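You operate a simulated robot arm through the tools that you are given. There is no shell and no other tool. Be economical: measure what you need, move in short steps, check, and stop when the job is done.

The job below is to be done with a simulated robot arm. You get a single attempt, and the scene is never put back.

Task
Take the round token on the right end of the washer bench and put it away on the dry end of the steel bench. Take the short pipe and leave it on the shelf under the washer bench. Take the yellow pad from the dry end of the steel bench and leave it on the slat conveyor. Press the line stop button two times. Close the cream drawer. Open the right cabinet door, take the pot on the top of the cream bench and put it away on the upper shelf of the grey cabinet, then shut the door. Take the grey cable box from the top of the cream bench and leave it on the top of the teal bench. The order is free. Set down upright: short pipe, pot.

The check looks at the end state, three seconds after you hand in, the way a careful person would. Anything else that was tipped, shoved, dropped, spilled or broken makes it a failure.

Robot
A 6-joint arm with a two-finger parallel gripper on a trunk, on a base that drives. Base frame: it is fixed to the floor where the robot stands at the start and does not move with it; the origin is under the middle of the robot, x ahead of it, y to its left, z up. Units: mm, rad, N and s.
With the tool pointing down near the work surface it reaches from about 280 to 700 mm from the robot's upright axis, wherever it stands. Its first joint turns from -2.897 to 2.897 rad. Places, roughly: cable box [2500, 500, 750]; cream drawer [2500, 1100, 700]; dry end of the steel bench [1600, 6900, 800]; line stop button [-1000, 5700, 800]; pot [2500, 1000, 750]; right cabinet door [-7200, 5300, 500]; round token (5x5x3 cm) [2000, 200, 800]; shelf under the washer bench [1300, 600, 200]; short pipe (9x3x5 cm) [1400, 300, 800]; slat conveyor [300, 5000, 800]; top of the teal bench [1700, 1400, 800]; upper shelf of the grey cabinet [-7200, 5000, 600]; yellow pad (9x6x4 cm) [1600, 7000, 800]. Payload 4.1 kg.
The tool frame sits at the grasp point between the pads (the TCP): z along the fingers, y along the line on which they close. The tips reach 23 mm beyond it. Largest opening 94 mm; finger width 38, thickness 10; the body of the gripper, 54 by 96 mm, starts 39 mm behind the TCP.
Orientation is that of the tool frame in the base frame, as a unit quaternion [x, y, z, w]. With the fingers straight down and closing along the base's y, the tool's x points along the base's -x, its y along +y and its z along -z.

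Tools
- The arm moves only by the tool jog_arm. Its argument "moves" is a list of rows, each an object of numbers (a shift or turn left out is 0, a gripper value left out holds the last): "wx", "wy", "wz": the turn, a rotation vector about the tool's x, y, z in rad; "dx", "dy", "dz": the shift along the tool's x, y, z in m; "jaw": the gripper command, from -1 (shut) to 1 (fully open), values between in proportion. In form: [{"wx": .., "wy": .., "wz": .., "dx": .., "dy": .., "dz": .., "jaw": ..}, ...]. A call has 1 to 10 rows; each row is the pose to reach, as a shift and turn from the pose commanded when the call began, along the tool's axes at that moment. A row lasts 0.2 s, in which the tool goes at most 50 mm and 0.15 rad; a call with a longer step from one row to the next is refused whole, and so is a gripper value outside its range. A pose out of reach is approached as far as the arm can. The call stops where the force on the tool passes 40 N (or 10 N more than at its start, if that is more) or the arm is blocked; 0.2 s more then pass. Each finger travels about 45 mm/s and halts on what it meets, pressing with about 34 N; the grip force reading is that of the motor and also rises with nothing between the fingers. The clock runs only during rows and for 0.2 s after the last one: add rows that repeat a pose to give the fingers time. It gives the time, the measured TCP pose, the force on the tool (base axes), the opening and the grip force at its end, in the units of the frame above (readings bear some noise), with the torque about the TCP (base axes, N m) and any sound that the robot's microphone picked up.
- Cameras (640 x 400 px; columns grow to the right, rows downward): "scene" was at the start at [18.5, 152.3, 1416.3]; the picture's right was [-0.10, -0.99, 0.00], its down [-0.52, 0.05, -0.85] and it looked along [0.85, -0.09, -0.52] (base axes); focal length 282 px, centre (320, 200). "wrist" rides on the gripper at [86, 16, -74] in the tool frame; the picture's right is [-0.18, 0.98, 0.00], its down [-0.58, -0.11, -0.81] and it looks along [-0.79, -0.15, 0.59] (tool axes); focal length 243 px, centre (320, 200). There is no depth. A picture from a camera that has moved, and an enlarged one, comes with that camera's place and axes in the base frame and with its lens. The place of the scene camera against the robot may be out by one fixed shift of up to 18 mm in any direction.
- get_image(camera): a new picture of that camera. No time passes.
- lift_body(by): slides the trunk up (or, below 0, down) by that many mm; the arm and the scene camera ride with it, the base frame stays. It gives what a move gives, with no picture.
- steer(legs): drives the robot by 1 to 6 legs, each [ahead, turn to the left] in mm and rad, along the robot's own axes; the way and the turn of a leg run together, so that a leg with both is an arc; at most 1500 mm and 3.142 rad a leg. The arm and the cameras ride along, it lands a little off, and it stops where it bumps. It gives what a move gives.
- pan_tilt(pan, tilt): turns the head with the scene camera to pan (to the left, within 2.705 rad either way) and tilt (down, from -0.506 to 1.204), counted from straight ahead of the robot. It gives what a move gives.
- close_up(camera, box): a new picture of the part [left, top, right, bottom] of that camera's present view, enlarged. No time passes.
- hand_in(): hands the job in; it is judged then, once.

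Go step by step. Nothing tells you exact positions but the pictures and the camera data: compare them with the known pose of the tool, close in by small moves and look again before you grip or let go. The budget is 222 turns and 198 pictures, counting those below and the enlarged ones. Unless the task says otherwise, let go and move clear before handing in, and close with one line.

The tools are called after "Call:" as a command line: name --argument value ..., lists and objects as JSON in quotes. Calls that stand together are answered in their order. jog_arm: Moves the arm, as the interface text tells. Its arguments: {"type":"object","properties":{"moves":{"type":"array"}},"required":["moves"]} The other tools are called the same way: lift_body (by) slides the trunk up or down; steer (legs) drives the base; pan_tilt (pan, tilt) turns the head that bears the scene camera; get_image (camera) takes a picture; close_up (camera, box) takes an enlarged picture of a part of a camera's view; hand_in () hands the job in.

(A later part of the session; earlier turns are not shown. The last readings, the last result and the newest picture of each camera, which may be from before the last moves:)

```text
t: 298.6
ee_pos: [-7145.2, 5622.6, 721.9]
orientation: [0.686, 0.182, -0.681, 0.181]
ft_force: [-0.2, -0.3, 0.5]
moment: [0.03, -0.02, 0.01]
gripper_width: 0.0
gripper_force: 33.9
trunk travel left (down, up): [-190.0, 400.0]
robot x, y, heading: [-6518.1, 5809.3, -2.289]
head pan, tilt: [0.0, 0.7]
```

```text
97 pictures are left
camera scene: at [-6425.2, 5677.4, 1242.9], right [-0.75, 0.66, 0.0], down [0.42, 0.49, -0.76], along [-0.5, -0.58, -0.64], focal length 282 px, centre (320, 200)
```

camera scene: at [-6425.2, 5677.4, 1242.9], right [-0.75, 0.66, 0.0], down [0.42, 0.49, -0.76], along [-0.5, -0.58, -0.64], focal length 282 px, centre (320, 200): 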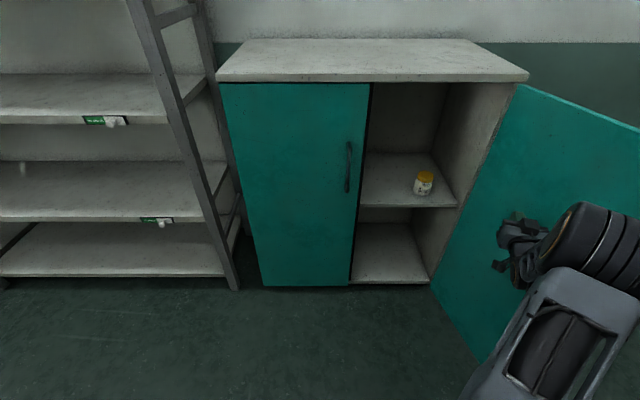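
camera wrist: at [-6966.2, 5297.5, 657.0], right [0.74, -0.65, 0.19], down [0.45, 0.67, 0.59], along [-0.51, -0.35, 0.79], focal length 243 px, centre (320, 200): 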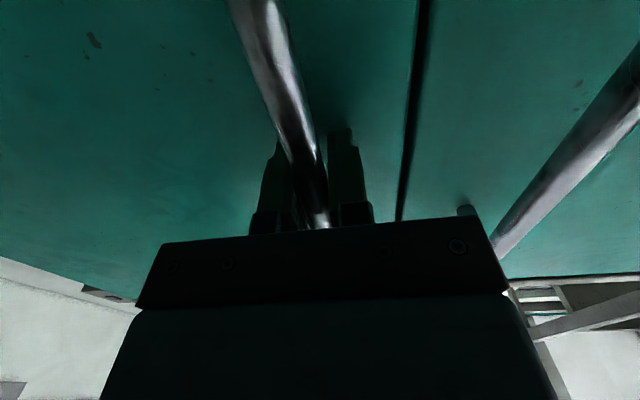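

The door is fully open. The upper shelf has room left of the jar, around u ≈ 8830, v ≈ -870, z ≈ 565. I'll back away, stow the arm, and head up the main aisle to the token.

Call:
steer --legs '[[-300, 0]]'

Call:
jog_arm --moves '[{"wx": -0.1, "dy": 0.04}, {"wx": -0.2, "dy": 0.08}, {"wx": -0.3, "dy": 0.12}, {"wx": -0.3, "dy": 0.16}, {"wx": -0.3, "dy": 0.2}, {"wx": -0.3, "dy": 0.24}, {"wx": -0.3, "dy": 0.28}]'

Call:
lift_body --by 400

Call:
jog_arm --moves '[{"wy": 0.15}, {"wy": 0.3}, {"wy": 0.45}, {"wy": 0.6}, {"wy": 0.75}, {"wy": 0.9}, {"wy": 1.05}, {"wy": 1.2}, {"wy": 1.35}, {"wy": 1.5}]'

Call:
pan_tilt --pan 1.57 --tilt 0.3

Call:
get_image --camera "scene"

```text
t: 300.7
ee_pos: [-6951.0, 5842.3, 721.4]
orientation: [0.684, 0.187, -0.68, 0.185]
ft_force: [0.2, -1.0, -0.4]
moment: [0.0, 0.01, -0.01]
gripper_width: 0.0
gripper_force: 33.8
trunk travel left (down, up): [-190.0, 400.0]
robot x, y, heading: [-6330.4, 6034.0, -2.281]
head pan, tilt: [0.0, 0.7]
```

```text
t: 302.3
ee_pos: [-6809.4, 5600.7, 721.0]
orientation: [0.65, 0.284, -0.645, 0.283]
ft_force: [1.2, 0.3, 0.9]
moment: [-0.01, -0.01, -0.01]
gripper_width: 0.0
gripper_force: 33.7
trunk travel left (down, up): [-190.0, 400.0]
robot x, y, heading: [-6326.0, 6032.9, -2.279]
head pan, tilt: [0.0, 0.7]
```

```text
t: 306.1
ee_pos: [-6808.2, 5599.9, 1120.7]
orientation: [0.649, 0.286, -0.644, 0.285]
ft_force: [0.5, -0.3, 0.4]
moment: [0.05, 0.03, -0.03]
gripper_width: 0.1
gripper_force: 33.7
trunk travel left (down, up): [-590.0, 0.0]
robot x, y, heading: [-6331.1, 6035.9, -2.289]
head pan, tilt: [0.0, 0.7]
```

```text
t: 308.3
ee_pos: [-6794.5, 5636.5, 1085.3]
orientation: [0.904, 0.406, -0.048, 0.124]
ft_force: [-0.2, -0.8, 0.6]
moment: [0.02, -0.04, -0.01]
gripper_width: 0.0
gripper_force: 33.8
out of reach, approached as far as the arm can: row 5, 6, 7, 8, 9, 10
trunk travel left (down, up): [-590.0, 0.0]
robot x, y, heading: [-6326.2, 6032.3, -2.285]
head pan, tilt: [0.0, 0.7]
```

```text
t: 309.9
ee_pos: [-6795.6, 5637.5, 1085.1]
orientation: [0.904, 0.406, -0.049, 0.125]
ft_force: [-0.5, -1.1, 0.0]
moment: [0.0, 0.02, -0.02]
gripper_width: 0.0
gripper_force: 34.5
trunk travel left (down, up): [-590.0, 0.0]
robot x, y, heading: [-6328.1, 6031.0, -2.279]
head pan, tilt: [1.571, 0.3]
```

```text
96 pictures are left
camera scene: at [-6104.1, 5905.3, 1679.0], right [-0.65, -0.76, 0.0], down [-0.22, 0.19, -0.96], along [0.72, -0.62, -0.3], focal length 282 px, centre (320, 200)
```

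scene: 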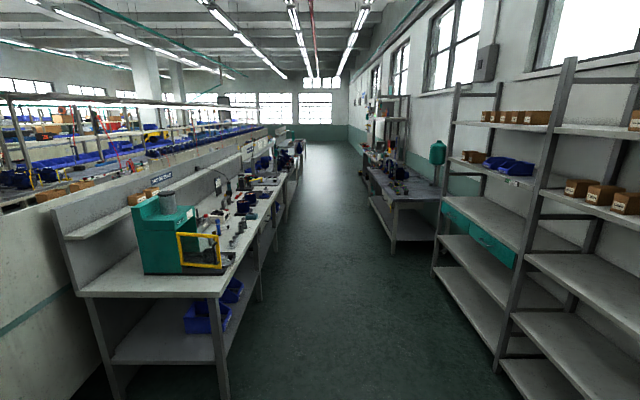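

The aisle is clear. I'll drive back along it in two stages.

Call:
steer --legs '[[0, 1.555], [1450, 0], [1450, 0], [1450, 0], [1400, 0]]'

```text
t: 341.3
ee_pos: [-1707.8, 1608.6, 1086.0]
orientation: [0.371, 0.919, 0.051, 0.124]
ft_force: [0.7, 0.4, 0.1]
moment: [0.0, 0.03, -0.02]
gripper_width: 0.2
gripper_force: 33.7
trunk travel left (down, up): [-590.0, 0.0]
robot x, y, heading: [-2084.9, 2091.4, -0.751]
head pan, tilt: [1.571, 0.3]
```

Call:
steer --legs '[[0, 0.03], [1450, 0], [1450, 0], [1450, 0], [800, 0]]'

Call:
steer --legs '[[0, 1.571]]'

Call:
pan_tilt --pan 0.7 --tilt 0.6

Call:
get_image --camera "scene"

```text
t: 366.5
ee_pos: [2348.5, -1626.9, 1085.8]
orientation: [0.33, 0.934, 0.057, 0.121]
ft_force: [0.5, 0.6, 0.5]
moment: [0.02, 0.01, 0.0]
gripper_width: 0.2
gripper_force: 34.0
trunk travel left (down, up): [-590.0, 0.0]
robot x, y, heading: [1931.6, -1180.7, -0.665]
head pan, tilt: [1.571, 0.3]
```

```text
t: 370.8
ee_pos: [2375.2, -762.3, 1085.3]
orientation: [-0.427, 0.894, 0.126, 0.045]
ft_force: [0.5, -0.5, -0.5]
moment: [0.01, -0.01, 0.04]
gripper_width: 0.0
gripper_force: 34.0
trunk travel left (down, up): [-590.0, 0.0]
robot x, y, heading: [1928.9, -1179.6, 0.91]
head pan, tilt: [1.571, 0.3]
```

```text
t: 371.9
ee_pos: [2377.0, -763.4, 1085.2]
orientation: [-0.427, 0.894, 0.126, 0.046]
ft_force: [-0.6, -0.5, 1.2]
moment: [0.01, -0.02, 0.02]
gripper_width: 0.0
gripper_force: 34.2
trunk travel left (down, up): [-590.0, 0.0]
robot x, y, heading: [1932.4, -1181.2, 0.908]
head pan, tilt: [0.7, 0.6]
```

```text
95 pictures are left
camera scene: at [1747.6, -1041.9, 1651.5], right [1.0, 0.04, 0.0], down [0.02, -0.56, -0.83], along [-0.03, 0.82, -0.56], focal length 282 px, centre (320, 200)
```

scene: 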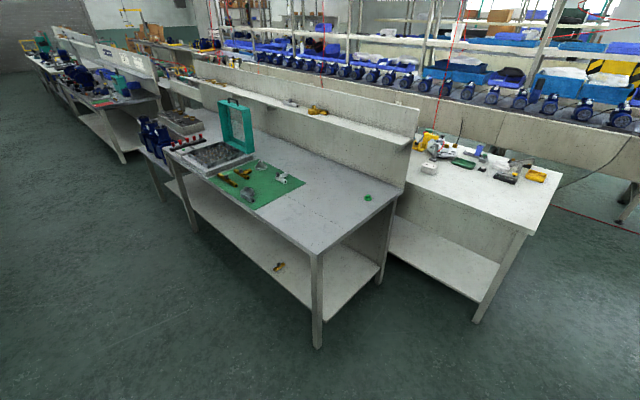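

The token is at about (1961, 226). I'll stand off the right end of the bench facing it.

Call:
steer --legs '[[0, 0.438], [910, 0], [0, 0.549]]'

Call:
pan_tilt --pan 0.0 --tilt 0.9

Call:
get_image --camera "scene"

Call:
get_image --camera "wrist"

```text
t: 378.9
ee_pos: [2222.9, 310.1, 1086.3]
orientation: [0.701, -0.7, -0.135, -0.005]
ft_force: [2.7, 0.2, -0.3]
moment: [0.0, 0.12, -0.06]
gripper_width: 0.4
gripper_force: 34.5
trunk travel left (down, up): [-590.0, 0.0]
robot x, y, heading: [2139.1, -298.4, 1.607]
head pan, tilt: [0.7, 0.6]
stopped in leg 3: the force on the tool passed its limit at 82 N (the readings are from after the stop); the commanded pose is now the measured one
```

```text
t: 380.0
ee_pos: [2223.0, 309.5, 1084.4]
orientation: [0.701, -0.701, -0.135, -0.004]
ft_force: [4.3, 1.1, -0.5]
moment: [-0.01, 0.3, -0.08]
gripper_width: 0.2
gripper_force: 34.0
trunk travel left (down, up): [-590.0, 0.0]
robot x, y, heading: [2136.2, -296.7, 1.6]
head pan, tilt: [0.0, 0.901]
```

```text
94 pictures are left
camera scene: at [1959.9, -290.7, 1626.9], right [1.0, 0.03, 0.0], down [0.02, -0.78, -0.62], along [-0.02, 0.62, -0.78], focal length 282 px, centre (320, 200)
```

scene: 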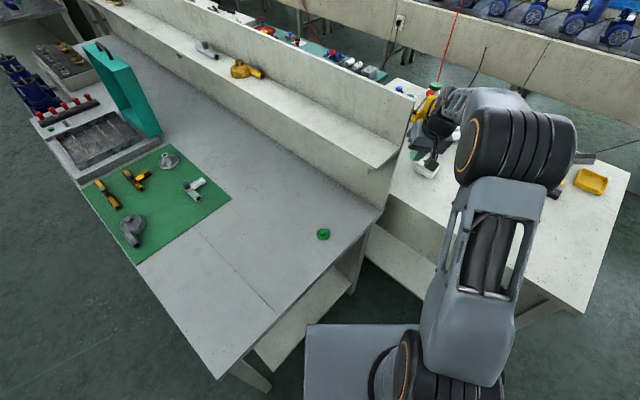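

```text
93 pictures are left
camera wrist: at [2217.8, 209.5, 1143.7], right [-0.96, 0.16, 0.22], down [0.26, 0.42, 0.87], along [0.05, 0.9, -0.44], focal length 243 px, centre (320, 200)
```

wrist: 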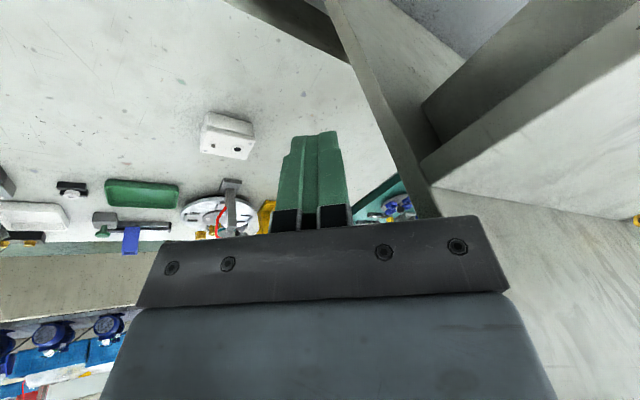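

My arm touched the washer bench's back panel while turning. I'll turn back, then straighten, retract and raise the tool.

Call:
steer --legs '[[0, -0.25]]'

Call:
jog_arm --moves '[{"wx": 0.09, "wy": 0.0975, "dx": 0.03, "dz": -0.02}, {"wx": 0.18, "wy": 0.195, "dx": 0.07, "dz": -0.03}, {"wx": 0.18, "wy": 0.195, "dx": 0.11, "dz": -0.03}, {"wx": 0.18, "wy": 0.195, "dx": 0.15, "dz": -0.03}, {"wx": 0.18, "wy": 0.195, "dx": 0.19, "dz": -0.03}]'

Call:
get_image --camera "scene"

```text
t: 381.2
ee_pos: [2367.5, 269.3, 1084.6]
orientation: [-0.609, 0.782, 0.133, 0.022]
ft_force: [-0.1, -0.2, 0.3]
moment: [0.02, 0.03, -0.07]
gripper_width: 0.0
gripper_force: 34.4
trunk travel left (down, up): [-590.0, 0.0]
robot x, y, heading: [2137.8, -295.7, 1.35]
head pan, tilt: [0.0, 0.901]
```

```text
t: 382.4
ee_pos: [2322.6, 91.1, 1039.1]
orientation: [-0.612, 0.786, 0.089, -0.007]
ft_force: [0.1, 0.3, -0.4]
moment: [-0.04, -0.01, -0.01]
gripper_width: 0.0
gripper_force: 34.2
out of reach, approached as far as the arm can: row 1, 2, 3, 4, 5
trunk travel left (down, up): [-590.0, 0.0]
robot x, y, heading: [2134.3, -298.5, 1.345]
head pan, tilt: [0.0, 0.901]
```

```text
92 pictures are left
camera scene: at [1966.9, -249.6, 1626.7], right [0.98, -0.22, 0.0], down [-0.17, -0.77, -0.62], along [0.14, 0.61, -0.78], focal length 282 px, centre (320, 200)
```

scene: 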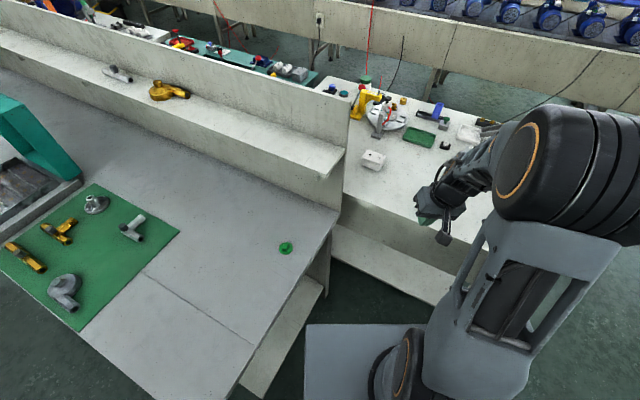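

The pose wasn't fully reached. I'll try a lower and farther pose to regain the vertical orientation.

Call:
jog_arm --moves '[{"dz": 0.03, "dx": -0.02}, {"dz": 0.07, "dx": -0.05}, {"dz": 0.11, "dx": -0.08}, {"dz": 0.11, "dx": -0.08}]'

Call:
get_image --camera "scene"

```text
t: 383.4
ee_pos: [2328.1, 182.2, 937.6]
orientation: [-0.612, 0.786, 0.088, -0.007]
ft_force: [0.2, 0.2, 0.3]
moment: [-0.06, -0.01, 0.04]
gripper_width: 0.0
gripper_force: 33.8
trunk travel left (down, up): [-590.0, 0.0]
robot x, y, heading: [2136.4, -296.4, 1.352]
head pan, tilt: [0.0, 0.901]
```

```text
91 pictures are left
camera scene: at [1966.8, -250.1, 1626.7], right [0.98, -0.22, 0.0], down [-0.17, -0.76, -0.62], along [0.14, 0.61, -0.78], focal length 282 px, centre (320, 200)
```

scene: 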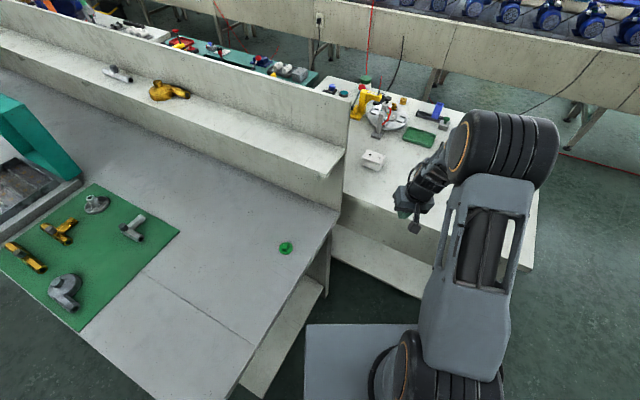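

Call:
jog_arm --moves '[{"wx": 0.074, "wy": 0.049}, {"wx": 0.148, "wy": 0.098}, {"wx": 0.148, "wy": 0.098}]'

```text
t: 384.2
ee_pos: [2327.2, 178.1, 934.2]
orientation: [-0.614, 0.785, 0.075, -0.006]
ft_force: [0.4, 0.6, 0.5]
moment: [0.02, -0.01, -0.01]
gripper_width: 0.0
gripper_force: 35.0
out of reach, approached as far as the arm can: row 1, 2, 3
trunk travel left (down, up): [-590.0, 0.0]
robot x, y, heading: [2136.8, -297.9, 1.35]
head pan, tilt: [0.0, 0.901]
```

The wrist seems to be near a joint limit. The token is round, so yaw doesn't matter: I'll try yawing to free it.

Call:
jog_arm --moves '[{"wz": 0.15}, {"wz": 0.3}, {"wz": 0.45}, {"wz": 0.6}, {"wz": 0.6}]'

Call:
get_image --camera "scene"

```text
t: 385.4
ee_pos: [2341.3, 141.8, 912.6]
orientation: [-0.359, 0.928, 0.095, -0.032]
ft_force: [-0.1, 0.9, 0.7]
moment: [0.0, -0.04, -0.01]
gripper_width: 0.0
gripper_force: 33.7
out of reach, approached as far as the arm can: row 3, 4, 5
trunk travel left (down, up): [-590.0, 0.0]
robot x, y, heading: [2134.8, -298.8, 1.35]
head pan, tilt: [0.0, 0.901]
```

```text
90 pictures are left
camera scene: at [1966.8, -250.1, 1626.7], right [0.98, -0.22, 0.0], down [-0.17, -0.76, -0.62], along [0.14, 0.61, -0.78], focal length 282 px, centre (320, 200)
```

scene: 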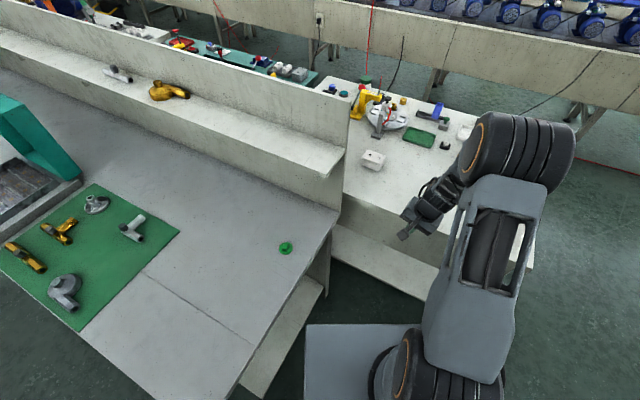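

Call:
jog_arm --moves '[{"wz": -0.15}, {"wz": -0.3}, {"wz": -0.36}, {"wz": -0.36}]'

```text
t: 386.4
ee_pos: [2340.6, 143.9, 912.5]
orientation: [-0.522, 0.847, 0.099, -0.014]
ft_force: [0.1, 0.4, -0.3]
moment: [-0.01, 0.0, 0.0]
gripper_width: 0.0
gripper_force: 34.5
trunk travel left (down, up): [-590.0, 0.0]
robot x, y, heading: [2137.1, -298.0, 1.354]
head pan, tilt: [0.0, 0.901]
```

I'll test each tilt axis separately to see what limits the wrist.

Call:
jog_arm --moves '[{"wx": 0.08}, {"wx": 0.15}]'

Call:
jog_arm --moves '[{"wy": 0.08}, {"wy": 0.15}]'

```text
t: 387.1
ee_pos: [2340.1, 142.6, 912.7]
orientation: [-0.521, 0.851, 0.065, 0.007]
ft_force: [-0.1, 0.6, -0.1]
moment: [-0.02, 0.01, 0.01]
gripper_width: 0.1
gripper_force: 33.5
out of reach, approached as far as the arm can: row 2
trunk travel left (down, up): [-590.0, 0.0]
robot x, y, heading: [2138.0, -295.5, 1.349]
head pan, tilt: [0.0, 0.901]
```

```text
t: 387.6
ee_pos: [2329.7, 136.0, 901.4]
orientation: [-0.523, 0.849, 0.048, -0.061]
ft_force: [0.4, -0.9, -0.3]
moment: [0.02, 0.01, 0.03]
gripper_width: 0.0
gripper_force: 34.1
out of reach, approached as far as the arm can: row 1, 2
trunk travel left (down, up): [-590.0, 0.0]
robot x, y, heading: [2136.1, -299.5, 1.349]
head pan, tilt: [0.0, 0.901]
```

I don't need a strictly vertical tool; a forward lean with level jaws is enough. I'll level the roll and lean the tool forward.

Call:
jog_arm --moves '[{"wx": 0.0, "wy": -0.12}, {"wx": 0.05, "wy": -0.22}, {"wx": 0.1, "wy": -0.32}, {"wx": 0.147, "wy": -0.42}, {"wx": 0.147, "wy": -0.42}]'

Call:
get_image --camera "scene"

```text
t: 388.9
ee_pos: [2329.4, 135.9, 900.8]
orientation: [-0.51, 0.842, 0.073, 0.161]
ft_force: [-0.6, 0.6, 0.2]
moment: [0.0, -0.01, -0.01]
gripper_width: 0.0
gripper_force: 33.8
out of reach, approached as far as the arm can: row 3
trunk travel left (down, up): [-590.0, 0.0]
robot x, y, heading: [2138.3, -302.4, 1.349]
head pan, tilt: [0.0, 0.901]
```

```text
89 pictures are left
camera scene: at [1967.0, -250.0, 1626.8], right [0.98, -0.22, 0.0], down [-0.17, -0.76, -0.62], along [0.14, 0.61, -0.78], focal length 282 px, centre (320, 200)
```

scene: 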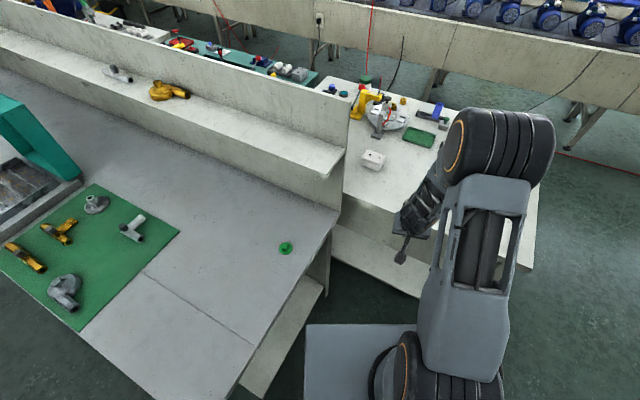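

The pose is reached with a forward lean and nearly level jaws. I'll turn left so the tool swings towards the token at a safe radius.

Call:
steer --legs '[[0, 0.7]]'

Call:
get_image --camera "wrist"

Call:
get_image --camera "scene"

```text
t: 391.1
ee_pos: [2006.1, 157.4, 901.6]
orientation: [0.768, -0.616, -0.123, -0.124]
ft_force: [-0.4, 0.2, 0.3]
moment: [-0.02, 0.01, -0.01]
gripper_width: 0.0
gripper_force: 34.0
trunk travel left (down, up): [-590.0, 0.0]
robot x, y, heading: [2132.2, -301.4, 2.051]
head pan, tilt: [0.0, 0.901]
```

```text
88 pictures are left
camera wrist: at [2009.7, 49.0, 942.0], right [-1.0, -0.04, 0.02], down [0.01, 0.28, 0.96], along [-0.04, 0.96, -0.28], focal length 243 px, centre (320, 200)
```

wrist: 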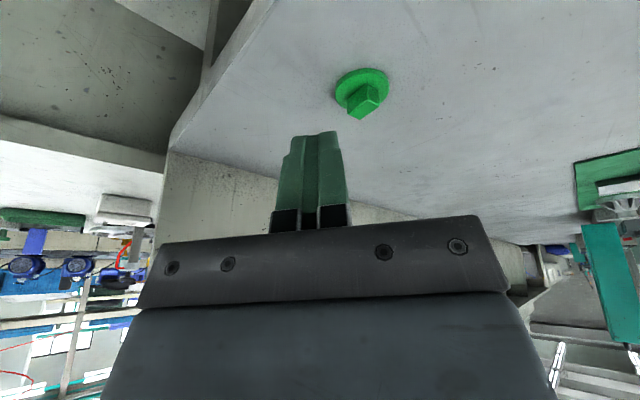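

```text
87 pictures are left
camera scene: at [1970.8, -364.9, 1626.7], right [0.89, 0.46, 0.0], down [0.36, -0.69, -0.62], along [-0.29, 0.55, -0.78], focal length 282 px, centre (320, 200)
```

scene: 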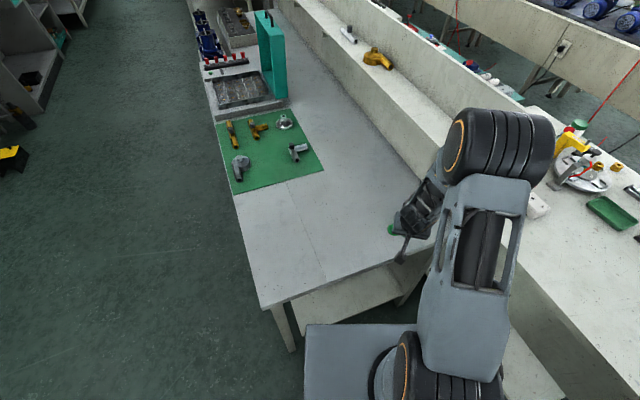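

The token is a disc with a square knob at about (1968, 207). I'll zoom to see the knob's orientation.

Call:
close_up --camera "wrist" --box '[310, 50, 410, 130]'

```text
5.00 times, centred on (360, 90) of wrist
camera zoom: at [2009.7, 49.0, 942.0], right [-1.0, -0.04, 0.02], down [0.01, 0.28, 0.96], along [-0.04, 0.96, -0.28], focal length 1213 px, centre (120, 750)
```

zoom: 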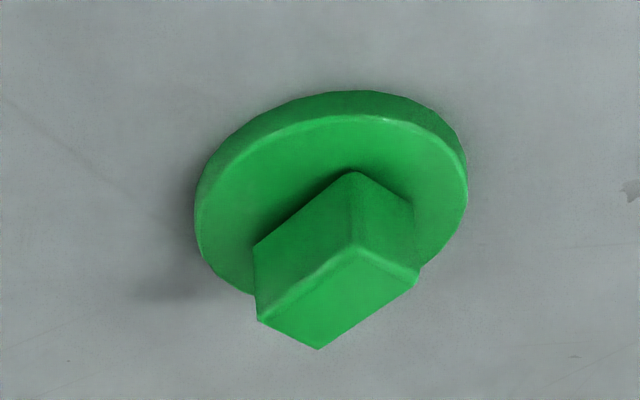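

The knob is about 20 × 13 mm, turned from my jaw axis. I'll yaw the tool left so the jaws close squarely on its 20 mm sides.

Call:
jog_arm --moves '[{"wx": -0.043, "wy": -0.005, "wz": -0.118, "jaw": 0.1}, {"wx": -0.086, "wy": -0.01, "wz": -0.236}, {"wx": -0.129, "wy": -0.0145, "wz": -0.3545}, {"wx": -0.172, "wy": -0.019, "wz": -0.473}, {"wx": -0.215, "wy": -0.024, "wz": -0.591}, {"wx": -0.258, "wy": -0.029, "wz": -0.709}, {"wx": -0.258, "wy": -0.029, "wz": -0.709}]'

Call:
get_image --camera "wrist"

```text
t: 392.7
ee_pos: [2005.7, 157.5, 902.2]
orientation: [0.942, -0.288, -0.16, -0.07]
ft_force: [-0.1, 0.1, 0.7]
moment: [-0.02, 0.05, 0.0]
gripper_width: 51.7
gripper_force: 0.1
out of reach, approached as far as the arm can: row 2, 3, 4
trunk travel left (down, up): [-590.0, 0.0]
robot x, y, heading: [2141.5, -297.4, 2.048]
head pan, tilt: [0.0, 0.901]
```

```text
85 pictures are left
camera wrist: at [2083.0, 82.0, 942.8], right [-0.7, -0.71, 0.02], down [-0.18, 0.21, 0.96], along [-0.69, 0.67, -0.28], focal length 243 px, centre (320, 200)
```

wrist: 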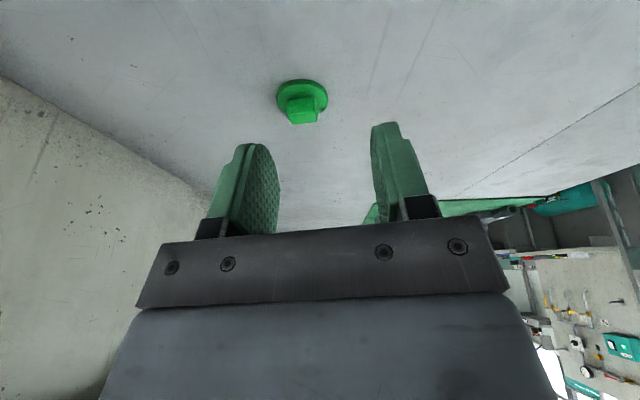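

The yaw is aligned. I'll move above the knob and check.

Call:
jog_arm --moves '[{"dx": -0.015, "dy": -0.008, "dz": 0.02, "jaw": -0.1}, {"dx": -0.0303, "dy": -0.0158, "dz": 0.0458}, {"dx": -0.0303, "dy": -0.0158, "dz": 0.0458}]'

Call:
get_image --camera "wrist"

Call:
get_image --camera "scene"

```text
t: 393.5
ee_pos: [1978.0, 197.0, 871.1]
orientation: [0.941, -0.29, -0.159, -0.07]
ft_force: [-0.1, 0.6, 0.2]
moment: [-0.01, -0.04, 0.05]
gripper_width: 42.3
gripper_force: 0.0
trunk travel left (down, up): [-590.0, 0.0]
robot x, y, heading: [2138.0, -296.6, 2.056]
head pan, tilt: [0.0, 0.901]
```

```text
84 pictures are left
camera wrist: at [2055.0, 120.9, 911.4], right [-0.7, -0.71, 0.02], down [-0.18, 0.21, 0.96], along [-0.69, 0.67, -0.28], focal length 243 px, centre (320, 200)
```

wrist: 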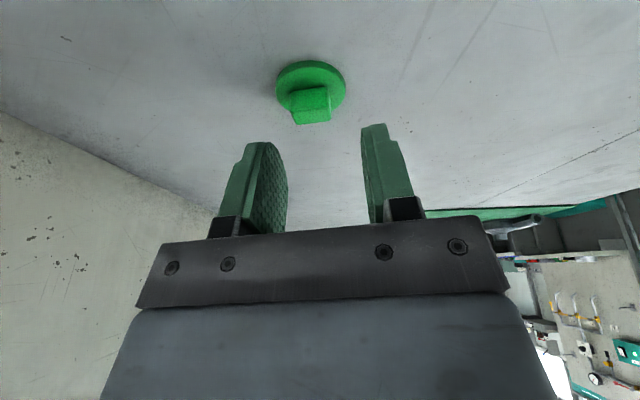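

```text
83 pictures are left
camera scene: at [1971.0, -364.8, 1626.7], right [0.89, 0.46, 0.0], down [0.36, -0.69, -0.62], along [-0.29, 0.55, -0.78], focal length 282 px, centre (320, 200)
```

scene: 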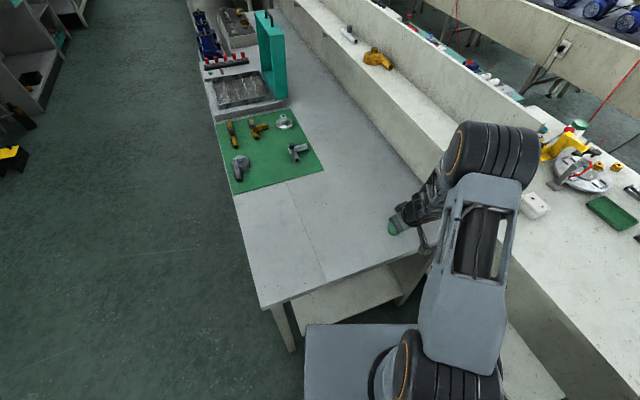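

The knob is nearer (1968, 210), slightly lower than assumed. I'll descend around it.

Call:
jog_arm --moves '[{"dx": 0.001, "dy": -0.003, "dz": 0.012}, {"dx": 0.003, "dy": -0.003, "dz": 0.026}, {"dx": 0.0047, "dy": -0.003, "dz": 0.037}, {"dx": 0.0047, "dy": -0.003, "dz": 0.037}]'

Call:
get_image --camera "wrist"

Call:
close_up --camera "scene" --box '[360, 190, 450, 260]'

```text
t: 394.5
ee_pos: [1974.6, 204.9, 834.0]
orientation: [0.941, -0.29, -0.161, -0.07]
ft_force: [0.0, -0.1, 0.6]
moment: [-0.02, 0.01, -0.01]
gripper_width: 42.5
gripper_force: 0.0
trunk travel left (down, up): [-590.0, 0.0]
robot x, y, heading: [2136.8, -294.4, 2.049]
head pan, tilt: [0.0, 0.901]
```

```text
82 pictures are left
camera wrist: at [2050.9, 128.8, 874.0], right [-0.7, -0.71, 0.02], down [-0.18, 0.21, 0.96], along [-0.69, 0.67, -0.28], focal length 243 px, centre (320, 200)
```

wrist: 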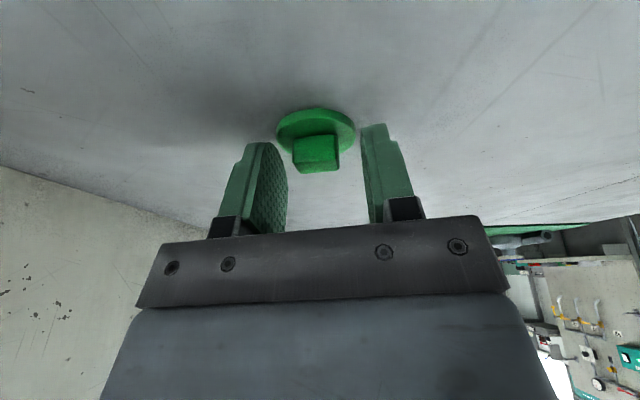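

```text
5.71 times, centred on (405, 225) of scene
camera zoom: at [1971.0, -364.7, 1626.7], right [0.89, 0.46, 0.0], down [0.36, -0.69, -0.62], along [-0.29, 0.55, -0.78], focal length 1612 px, centre (-166, 57)
```

zoom: 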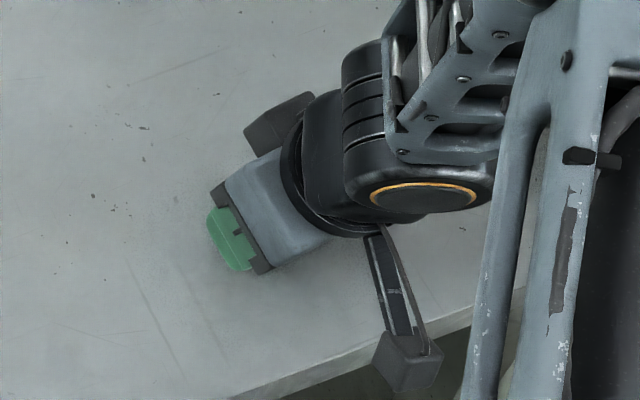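

The knob is between the pads. I'll go 3 mm lower and close.

Call:
jog_arm --moves '[{"dz": 0.003, "dx": 0.001}, {"dz": 0.003, "dx": 0.001, "jaw": -1}, {"dz": 0.003, "dx": 0.001}, {"dz": 0.003, "dx": 0.001}, {"dz": 0.003, "dx": 0.001}]'

Call:
jog_arm --moves '[{"dz": -0.028, "dx": -0.01}, {"dz": -0.066, "dx": -0.024}, {"dz": -0.104, "dx": -0.038}]'

Call:
get_image --camera "wrist"

```text
t: 395.7
ee_pos: [1973.9, 205.3, 832.0]
orientation: [0.941, -0.29, -0.16, -0.071]
ft_force: [1.9, 2.8, 11.3]
moment: [-0.04, 0.11, -0.04]
gripper_width: 22.7
gripper_force: 33.6
trunk travel left (down, up): [-590.0, 0.0]
robot x, y, heading: [2136.1, -296.0, 2.054]
head pan, tilt: [0.0, 0.901]
```

```text
t: 396.5
ee_pos: [1969.8, 199.8, 940.9]
orientation: [0.941, -0.29, -0.159, -0.07]
ft_force: [0.1, 1.7, 0.1]
moment: [0.04, 0.01, -0.01]
gripper_width: 22.3
gripper_force: 34.2
trunk travel left (down, up): [-590.0, 0.0]
robot x, y, heading: [2136.3, -295.2, 2.053]
head pan, tilt: [0.0, 0.901]
```

```text
80 pictures are left
camera wrist: at [2047.8, 124.3, 980.6], right [-0.7, -0.71, 0.02], down [-0.18, 0.21, 0.96], along [-0.69, 0.67, -0.28], focal length 243 px, centre (320, 200)
```

wrist: 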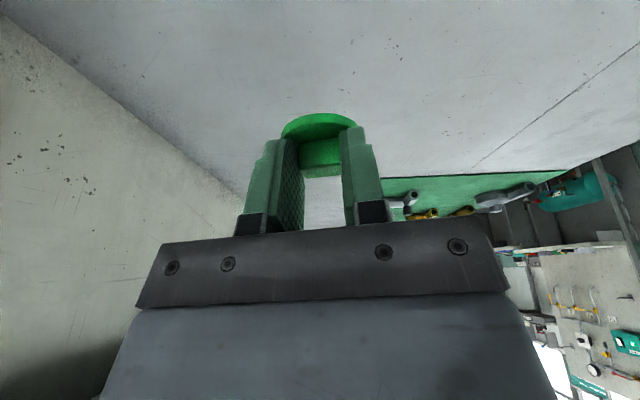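

The token is held. The steel bench is on the far side of the conveyor line, so I'll look for the conveyor's right end to choose a route.

Call:
pan_tilt --pan -1.7 --tilt 0.1

Call:
get_image --camera "scene"

```text
t: 398.2
ee_pos: [1970.1, 200.5, 940.3]
orientation: [0.941, -0.29, -0.159, -0.071]
ft_force: [-0.5, 0.0, -0.2]
moment: [0.02, 0.03, -0.03]
gripper_width: 22.7
gripper_force: 34.3
trunk travel left (down, up): [-590.0, 0.0]
robot x, y, heading: [2135.4, -298.1, 2.054]
head pan, tilt: [-1.7, 0.099]
```

```text
79 pictures are left
camera scene: at [2092.3, -400.0, 1697.7], right [0.34, -0.94, 0.0], down [-0.09, -0.03, -0.99], along [0.93, 0.34, -0.1], focal length 282 px, centre (320, 200)
```

scene: 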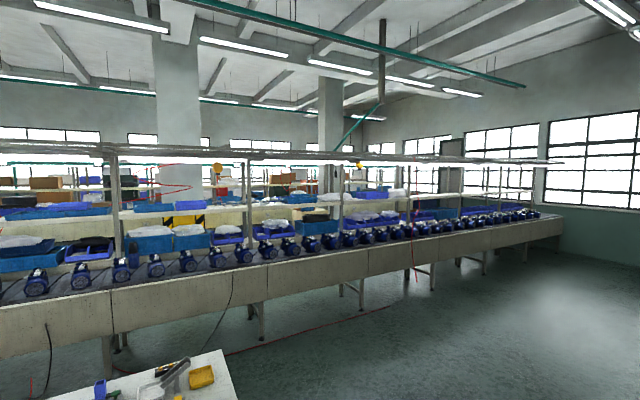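

The left route past the roller door is shorter and known. I'll back off from the bench and go along the main aisle.

Call:
steer --legs '[[-500, 0], [0, 0.99], [1480, 0], [0, -0.628], [1450, 0], [1450, 0]]'

```text
t: 426.1
ee_pos: [-1679.1, 1726.8, 939.4]
orientation: [0.98, -0.099, -0.17, -0.038]
ft_force: [0.0, -0.5, -0.6]
moment: [0.0, 0.03, -0.04]
gripper_width: 22.6
gripper_force: 34.0
trunk travel left (down, up): [-590.0, 0.0]
robot x, y, heading: [-1334.5, 1334.4, 2.447]
head pan, tilt: [-1.7, 0.099]
```

Call:
steer --legs '[[0, -0.05], [1450, 0], [1450, 0], [1450, 0], [1450, 0], [1450, 0]]'

Call:
pan_tilt --pan -1.5 --tilt 0.25

Call:
get_image --camera "scene"

```text
t: 461.3
ee_pos: [-6861.1, 6920.9, 940.2]
orientation: [0.975, -0.141, -0.169, -0.045]
ft_force: [0.3, 0.3, 0.1]
moment: [-0.01, 0.02, -0.01]
gripper_width: 22.7
gripper_force: 33.7
trunk travel left (down, up): [-590.0, 0.0]
robot x, y, heading: [-6550.5, 6498.5, 2.362]
head pan, tilt: [-1.7, 0.099]
```

```text
t: 462.1
ee_pos: [-6861.4, 6921.3, 939.5]
orientation: [0.975, -0.14, -0.168, -0.044]
ft_force: [-0.5, -0.3, -0.1]
moment: [-0.02, 0.01, 0.0]
gripper_width: 22.4
gripper_force: 33.8
trunk travel left (down, up): [-590.0, 0.0]
robot x, y, heading: [-6550.6, 6498.8, 2.364]
head pan, tilt: [-1.499, 0.25]
```

```text
78 pictures are left
camera scene: at [-6575.1, 6404.0, 1683.8], right [0.76, -0.65, 0.0], down [-0.16, -0.19, -0.97], along [0.63, 0.74, -0.25], focal length 282 px, centre (320, 200)
```

scene: 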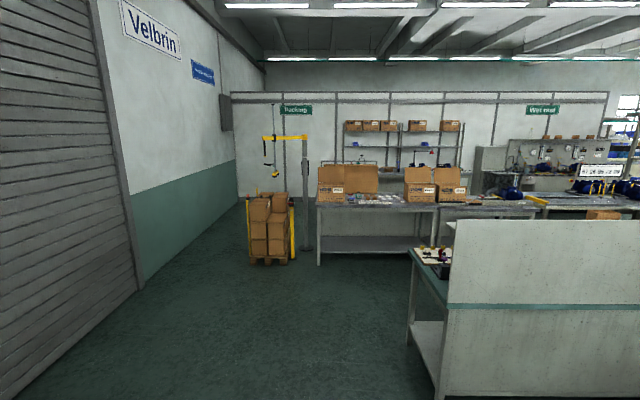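

I see a gap between the wall and the pallet with boxes, leading to the aisle behind the packing bench. "Wet test" is there on the right. I'll drive to that gap.

Call:
steer --legs '[[0, 0.052], [1425, 0], [0, -1.571], [1400, 0]]'

Call:
pan_tilt --pan -0.15 --tilt 0.3

Call:
get_image --camera "scene"

```text
t: 468.8
ee_pos: [-7867.8, 7799.9, 938.6]
orientation: [0.978, -0.12, -0.166, -0.035]
ft_force: [4.5, -4.3, 2.4]
moment: [0.32, 0.35, 0.0]
gripper_width: 22.2
gripper_force: 33.9
trunk travel left (down, up): [-590.0, 0.0]
robot x, y, heading: [-7544.2, 7391.6, 2.404]
head pan, tilt: [-1.499, 0.25]
stopped in leg 2: the force on the tool passed its limit at 70 N (the readings are from after the stop); the commanded pose is now the measured one
```

```text
t: 470.2
ee_pos: [-7868.1, 7800.8, 938.4]
orientation: [0.978, -0.121, -0.165, -0.036]
ft_force: [7.2, -6.1, -1.4]
moment: [0.35, 0.41, 0.01]
gripper_width: 22.6
gripper_force: 34.1
trunk travel left (down, up): [-590.0, 0.0]
robot x, y, heading: [-7551.2, 7395.9, 2.406]
head pan, tilt: [-0.15, 0.3]
```

```text
77 pictures are left
camera scene: at [-7681.6, 7297.7, 1679.0], right [0.78, 0.63, 0.0], down [0.19, -0.23, -0.96], along [-0.6, 0.74, -0.29], focal length 282 px, centre (320, 200)
```

scene: 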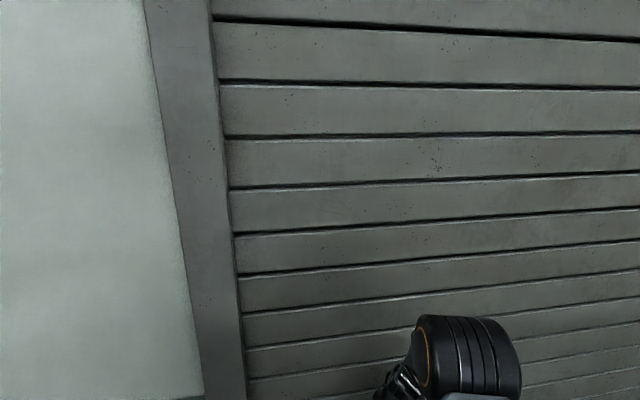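

My arm reached the roller door. I'll back off, turn, and check the token before heading to the gap.

Call:
steer --legs '[[-120, 0], [0, -1.48]]'

Call:
get_image --camera "wrist"

Call:
get_image --camera "scene"

```text
t: 475.1
ee_pos: [-7082.3, 7674.6, 938.2]
orientation: [-0.646, 0.745, 0.099, 0.138]
ft_force: [0.4, 0.5, -0.3]
moment: [0.0, 0.0, 0.05]
gripper_width: 22.6
gripper_force: 33.7
trunk travel left (down, up): [-590.0, 0.0]
robot x, y, heading: [-7457.1, 7312.1, 0.935]
head pan, tilt: [-0.15, 0.3]
```

```text
76 pictures are left
camera wrist: at [-7116.9, 7571.6, 979.3], right [-0.95, 0.32, 0.03], down [0.12, 0.26, 0.96], along [0.29, 0.91, -0.29], focal length 243 px, centre (320, 200)
```

wrist: 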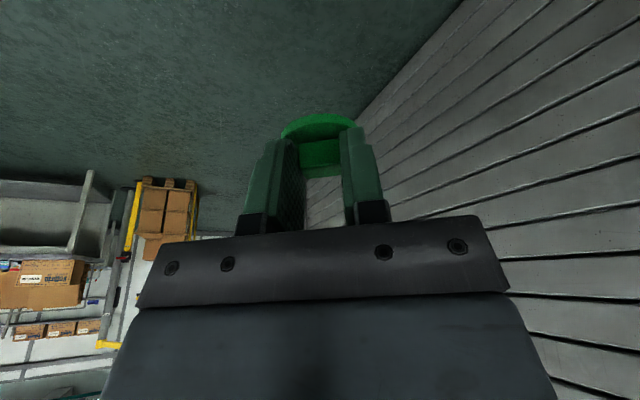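

```text
75 pictures are left
camera scene: at [-7568.5, 7423.0, 1679.0], right [0.71, -0.71, 0.0], down [-0.21, -0.21, -0.96], along [0.68, 0.67, -0.3], focal length 282 px, centre (320, 200)
```

scene: 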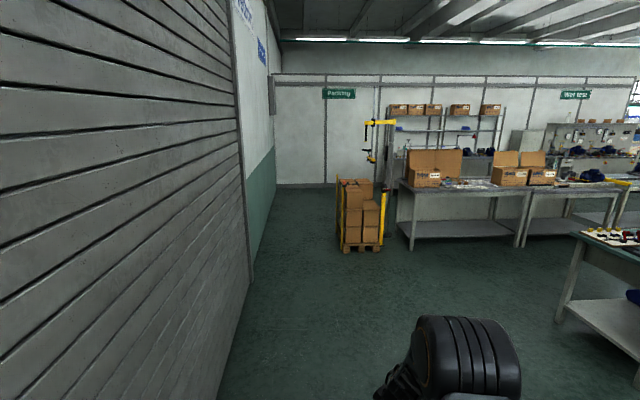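

The token is still held. The gap is centred on u ≈ 10640, so I'll drive through it.

Call:
steer --legs '[[1200, 0], [1100, 0], [0, -0.09], [1200, 0], [1200, 0]]'

Call:
pan_tilt --pan -0.9 --tilt 0.3

Call:
get_image --camera "scene"

```text
t: 498.2
ee_pos: [-4043.1, 11205.9, 938.9]
orientation: [-0.606, 0.777, 0.092, 0.142]
ft_force: [-0.8, -0.8, 0.2]
moment: [0.01, 0.0, 0.01]
gripper_width: 22.6
gripper_force: 34.0
trunk travel left (down, up): [-590.0, 0.0]
robot x, y, heading: [-4451.2, 10880.9, 0.831]
head pan, tilt: [-0.15, 0.3]
```

```text
t: 499.3
ee_pos: [-4043.9, 11205.6, 937.3]
orientation: [-0.606, 0.777, 0.092, 0.144]
ft_force: [-0.1, -0.9, 0.1]
moment: [-0.03, 0.02, -0.02]
gripper_width: 22.5
gripper_force: 33.4
trunk travel left (down, up): [-590.0, 0.0]
robot x, y, heading: [-4448.8, 10884.8, 0.826]
head pan, tilt: [-0.901, 0.3]
```

```text
74 pictures are left
camera scene: at [-4532.0, 10939.9, 1679.0], right [-0.07, -1.0, 0.0], down [-0.29, 0.02, -0.96], along [0.95, -0.07, -0.3], focal length 282 px, centre (320, 200)
```

scene: 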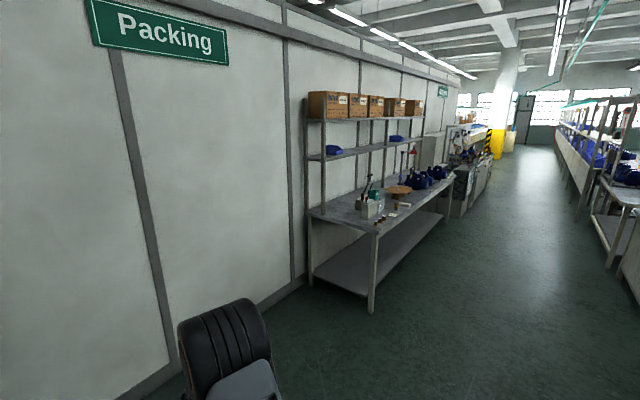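

The aisle is clear, with the wet-test benches further along the partition. I'll drive along it.

Call:
steer --legs '[[0, -1.552], [1450, 0], [1450, 0], [1450, 0], [1450, 0]]'

Call:
pan_tilt --pan 0.7 --tilt 0.4

Call:
get_image --camera "scene"

```text
t: 530.9
ee_pos: [237.7, 6567.5, 937.3]
orientation: [0.119, 0.978, -0.036, 0.167]
ft_force: [0.0, -0.3, 0.8]
moment: [0.02, 0.03, -0.01]
gripper_width: 22.6
gripper_force: 34.2
trunk travel left (down, up): [-590.0, 0.0]
robot x, y, heading: [-86.3, 6975.2, -0.736]
head pan, tilt: [-0.901, 0.3]
```

```text
t: 532.6
ee_pos: [236.5, 6567.7, 938.1]
orientation: [0.119, 0.978, -0.036, 0.166]
ft_force: [-0.4, -0.5, -1.1]
moment: [0.03, -0.01, 0.0]
gripper_width: 22.6
gripper_force: 34.2
trunk travel left (down, up): [-590.0, 0.0]
robot x, y, heading: [-90.9, 6970.4, -0.735]
head pan, tilt: [0.7, 0.4]
```

```text
73 pictures are left
camera scene: at [61.9, 7128.7, 1669.7], right [-0.04, -1.0, 0.0], down [-0.39, 0.02, -0.92], along [0.92, -0.04, -0.39], focal length 282 px, centre (320, 200)
```

scene: 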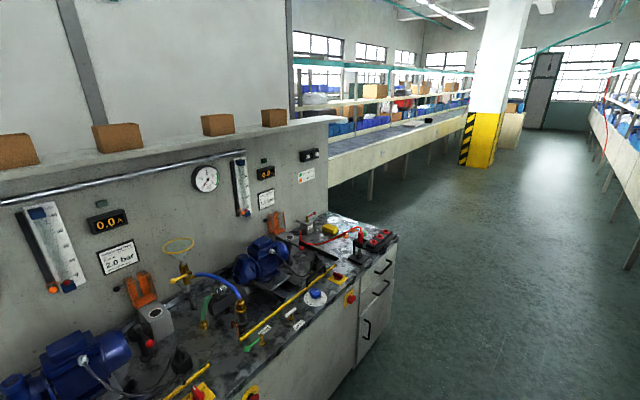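

The dry end is the far right end of this bench, with the yellow pad on it. I'll drive to it and turn to face it.

Call:
close_up --camera "scene" --box '[260, 190, 420, 290]'

Call:
steer --legs '[[1180, 0], [0, 1.58]]'

Call:
pan_tilt --pan 0.0 --tilt 0.8

Call:
get_image --camera "scene"

```text
4.00 times, centred on (340, 240) of scene
camera zoom: at [61.9, 7128.7, 1669.7], right [-0.04, -1.0, 0.0], down [-0.39, 0.02, -0.92], along [0.92, -0.04, -0.39], focal length 1128 px, centre (240, 40)
```

zoom: 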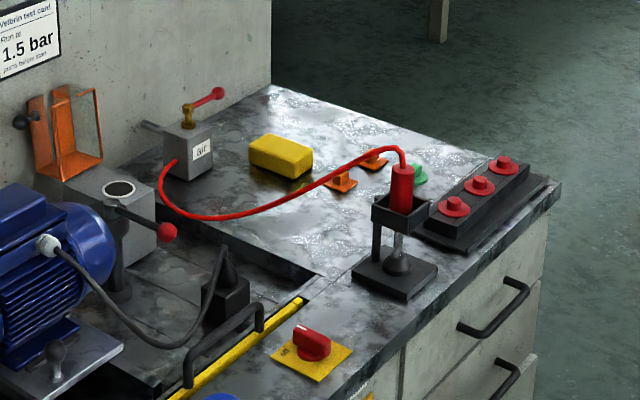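

```text
t: 542.5
ee_pos: [1208.6, 6476.5, 937.8]
orientation: [-0.6, 0.782, 0.09, 0.144]
ft_force: [-0.1, -0.3, 0.3]
moment: [0.0, 0.0, 0.0]
gripper_width: 22.4
gripper_force: 33.6
trunk travel left (down, up): [-590.0, 0.0]
robot x, y, heading: [792.2, 6161.4, 0.814]
head pan, tilt: [0.7, 0.4]
```

```text
t: 543.5
ee_pos: [1207.4, 6476.3, 937.0]
orientation: [-0.6, 0.782, 0.091, 0.143]
ft_force: [0.2, -0.4, -0.4]
moment: [-0.02, -0.02, -0.01]
gripper_width: 22.2
gripper_force: 34.0
trunk travel left (down, up): [-590.0, 0.0]
robot x, y, heading: [796.3, 6161.8, 0.814]
head pan, tilt: [0.0, 0.799]
```

```text
71 pictures are left
camera scene: at [678.4, 6285.0, 1634.7], right [0.73, -0.69, 0.0], down [-0.49, -0.52, -0.7], along [0.48, 0.51, -0.72], focal length 282 px, centre (320, 200)
```

scene: 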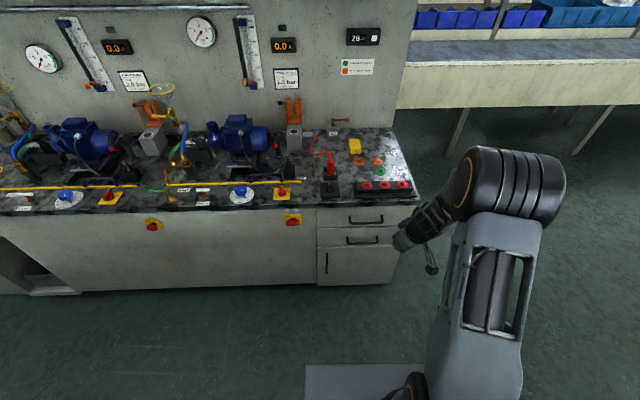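

The dry end has free space to the right of the yellow pad and the coloured tokens. I'll drive closer.

Call:
steer --legs '[[0, -0.2], [480, 0], [0, 0.23]]'

Call:
get_image --camera "scene"

Call:
get_image --camera "wrist"

```text
t: 547.9
ee_pos: [1588.9, 6766.8, 937.8]
orientation: [-0.613, 0.772, 0.093, 0.142]
ft_force: [-0.8, 0.4, -0.4]
moment: [-0.05, 0.01, 0.0]
gripper_width: 22.2
gripper_force: 33.7
trunk travel left (down, up): [-590.0, 0.0]
robot x, y, heading: [1185.7, 6435.9, 0.846]
head pan, tilt: [0.0, 0.799]
```

```text
70 pictures are left
camera scene: at [1064.6, 6557.9, 1634.6], right [0.75, -0.66, 0.0], down [-0.48, -0.54, -0.7], along [0.46, 0.52, -0.72], focal length 282 px, centre (320, 200)
```

scene: 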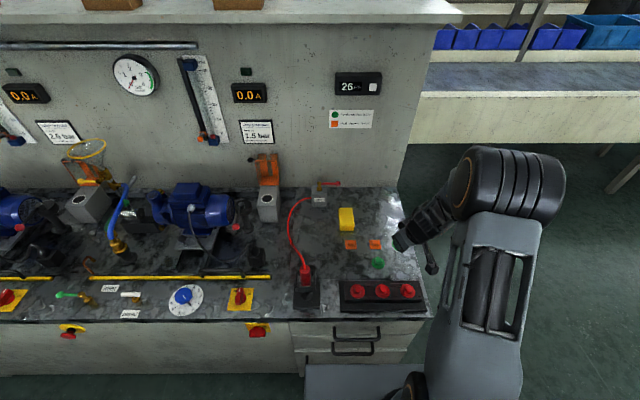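

```text
69 pictures are left
camera wrist: at [1545.6, 6666.6, 979.3], right [-0.92, 0.4, 0.03], down [0.14, 0.25, 0.96], along [0.37, 0.88, -0.29], focal length 243 px, centre (320, 200)
```

wrist: 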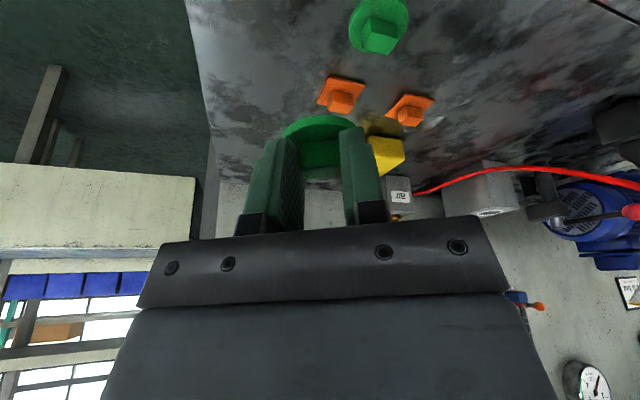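

The bench already has one green and two orange markers. I'll place my token in a free spot around (1627, 6781), lowering to 60 mm above the bench first.

Call:
jog_arm --moves '[{"dx": 0.003, "dy": -0.016, "dz": 0.03}, {"dx": 0.007, "dy": -0.0316, "dz": 0.06}, {"dx": 0.0096, "dy": -0.0316, "dz": 0.0794}, {"dx": 0.0096, "dy": -0.0316, "dz": 0.0794}]'

Call:
get_image --camera "wrist"

Call:
close_up --camera "scene" --box '[320, 190, 440, 300]'

```text
t: 548.9
ee_pos: [1625.5, 6774.7, 859.0]
orientation: [-0.613, 0.771, 0.093, 0.143]
ft_force: [0.9, 0.4, -0.1]
moment: [0.0, -0.04, 0.02]
gripper_width: 22.6
gripper_force: 34.1
trunk travel left (down, up): [-590.0, 0.0]
robot x, y, heading: [1187.0, 6442.9, 0.846]
head pan, tilt: [0.0, 0.799]
```

```text
68 pictures are left
camera wrist: at [1583.3, 6675.2, 901.1], right [-0.92, 0.4, 0.03], down [0.14, 0.25, 0.96], along [0.37, 0.88, -0.29], focal length 243 px, centre (320, 200)
```

wrist: 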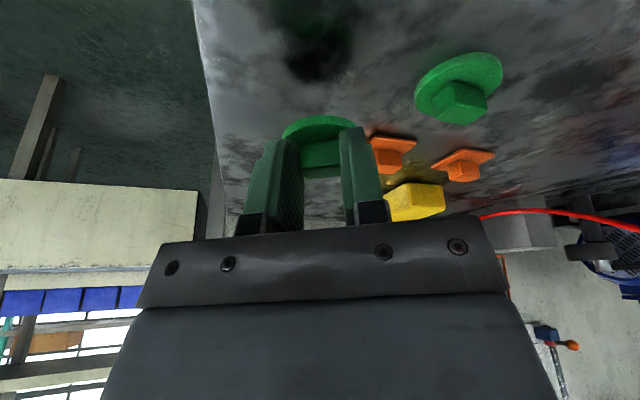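

```text
3.64 times, centred on (380, 245) of scene
camera zoom: at [1064.9, 6557.7, 1634.6], right [0.75, -0.66, 0.0], down [-0.48, -0.54, -0.7], along [0.46, 0.52, -0.72], focal length 1026 px, centre (102, 36)
```

zoom: 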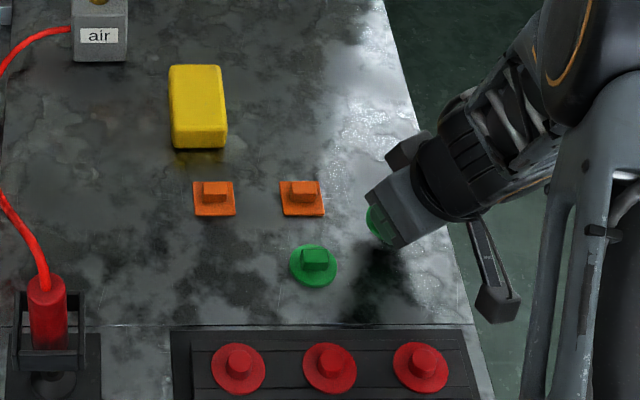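

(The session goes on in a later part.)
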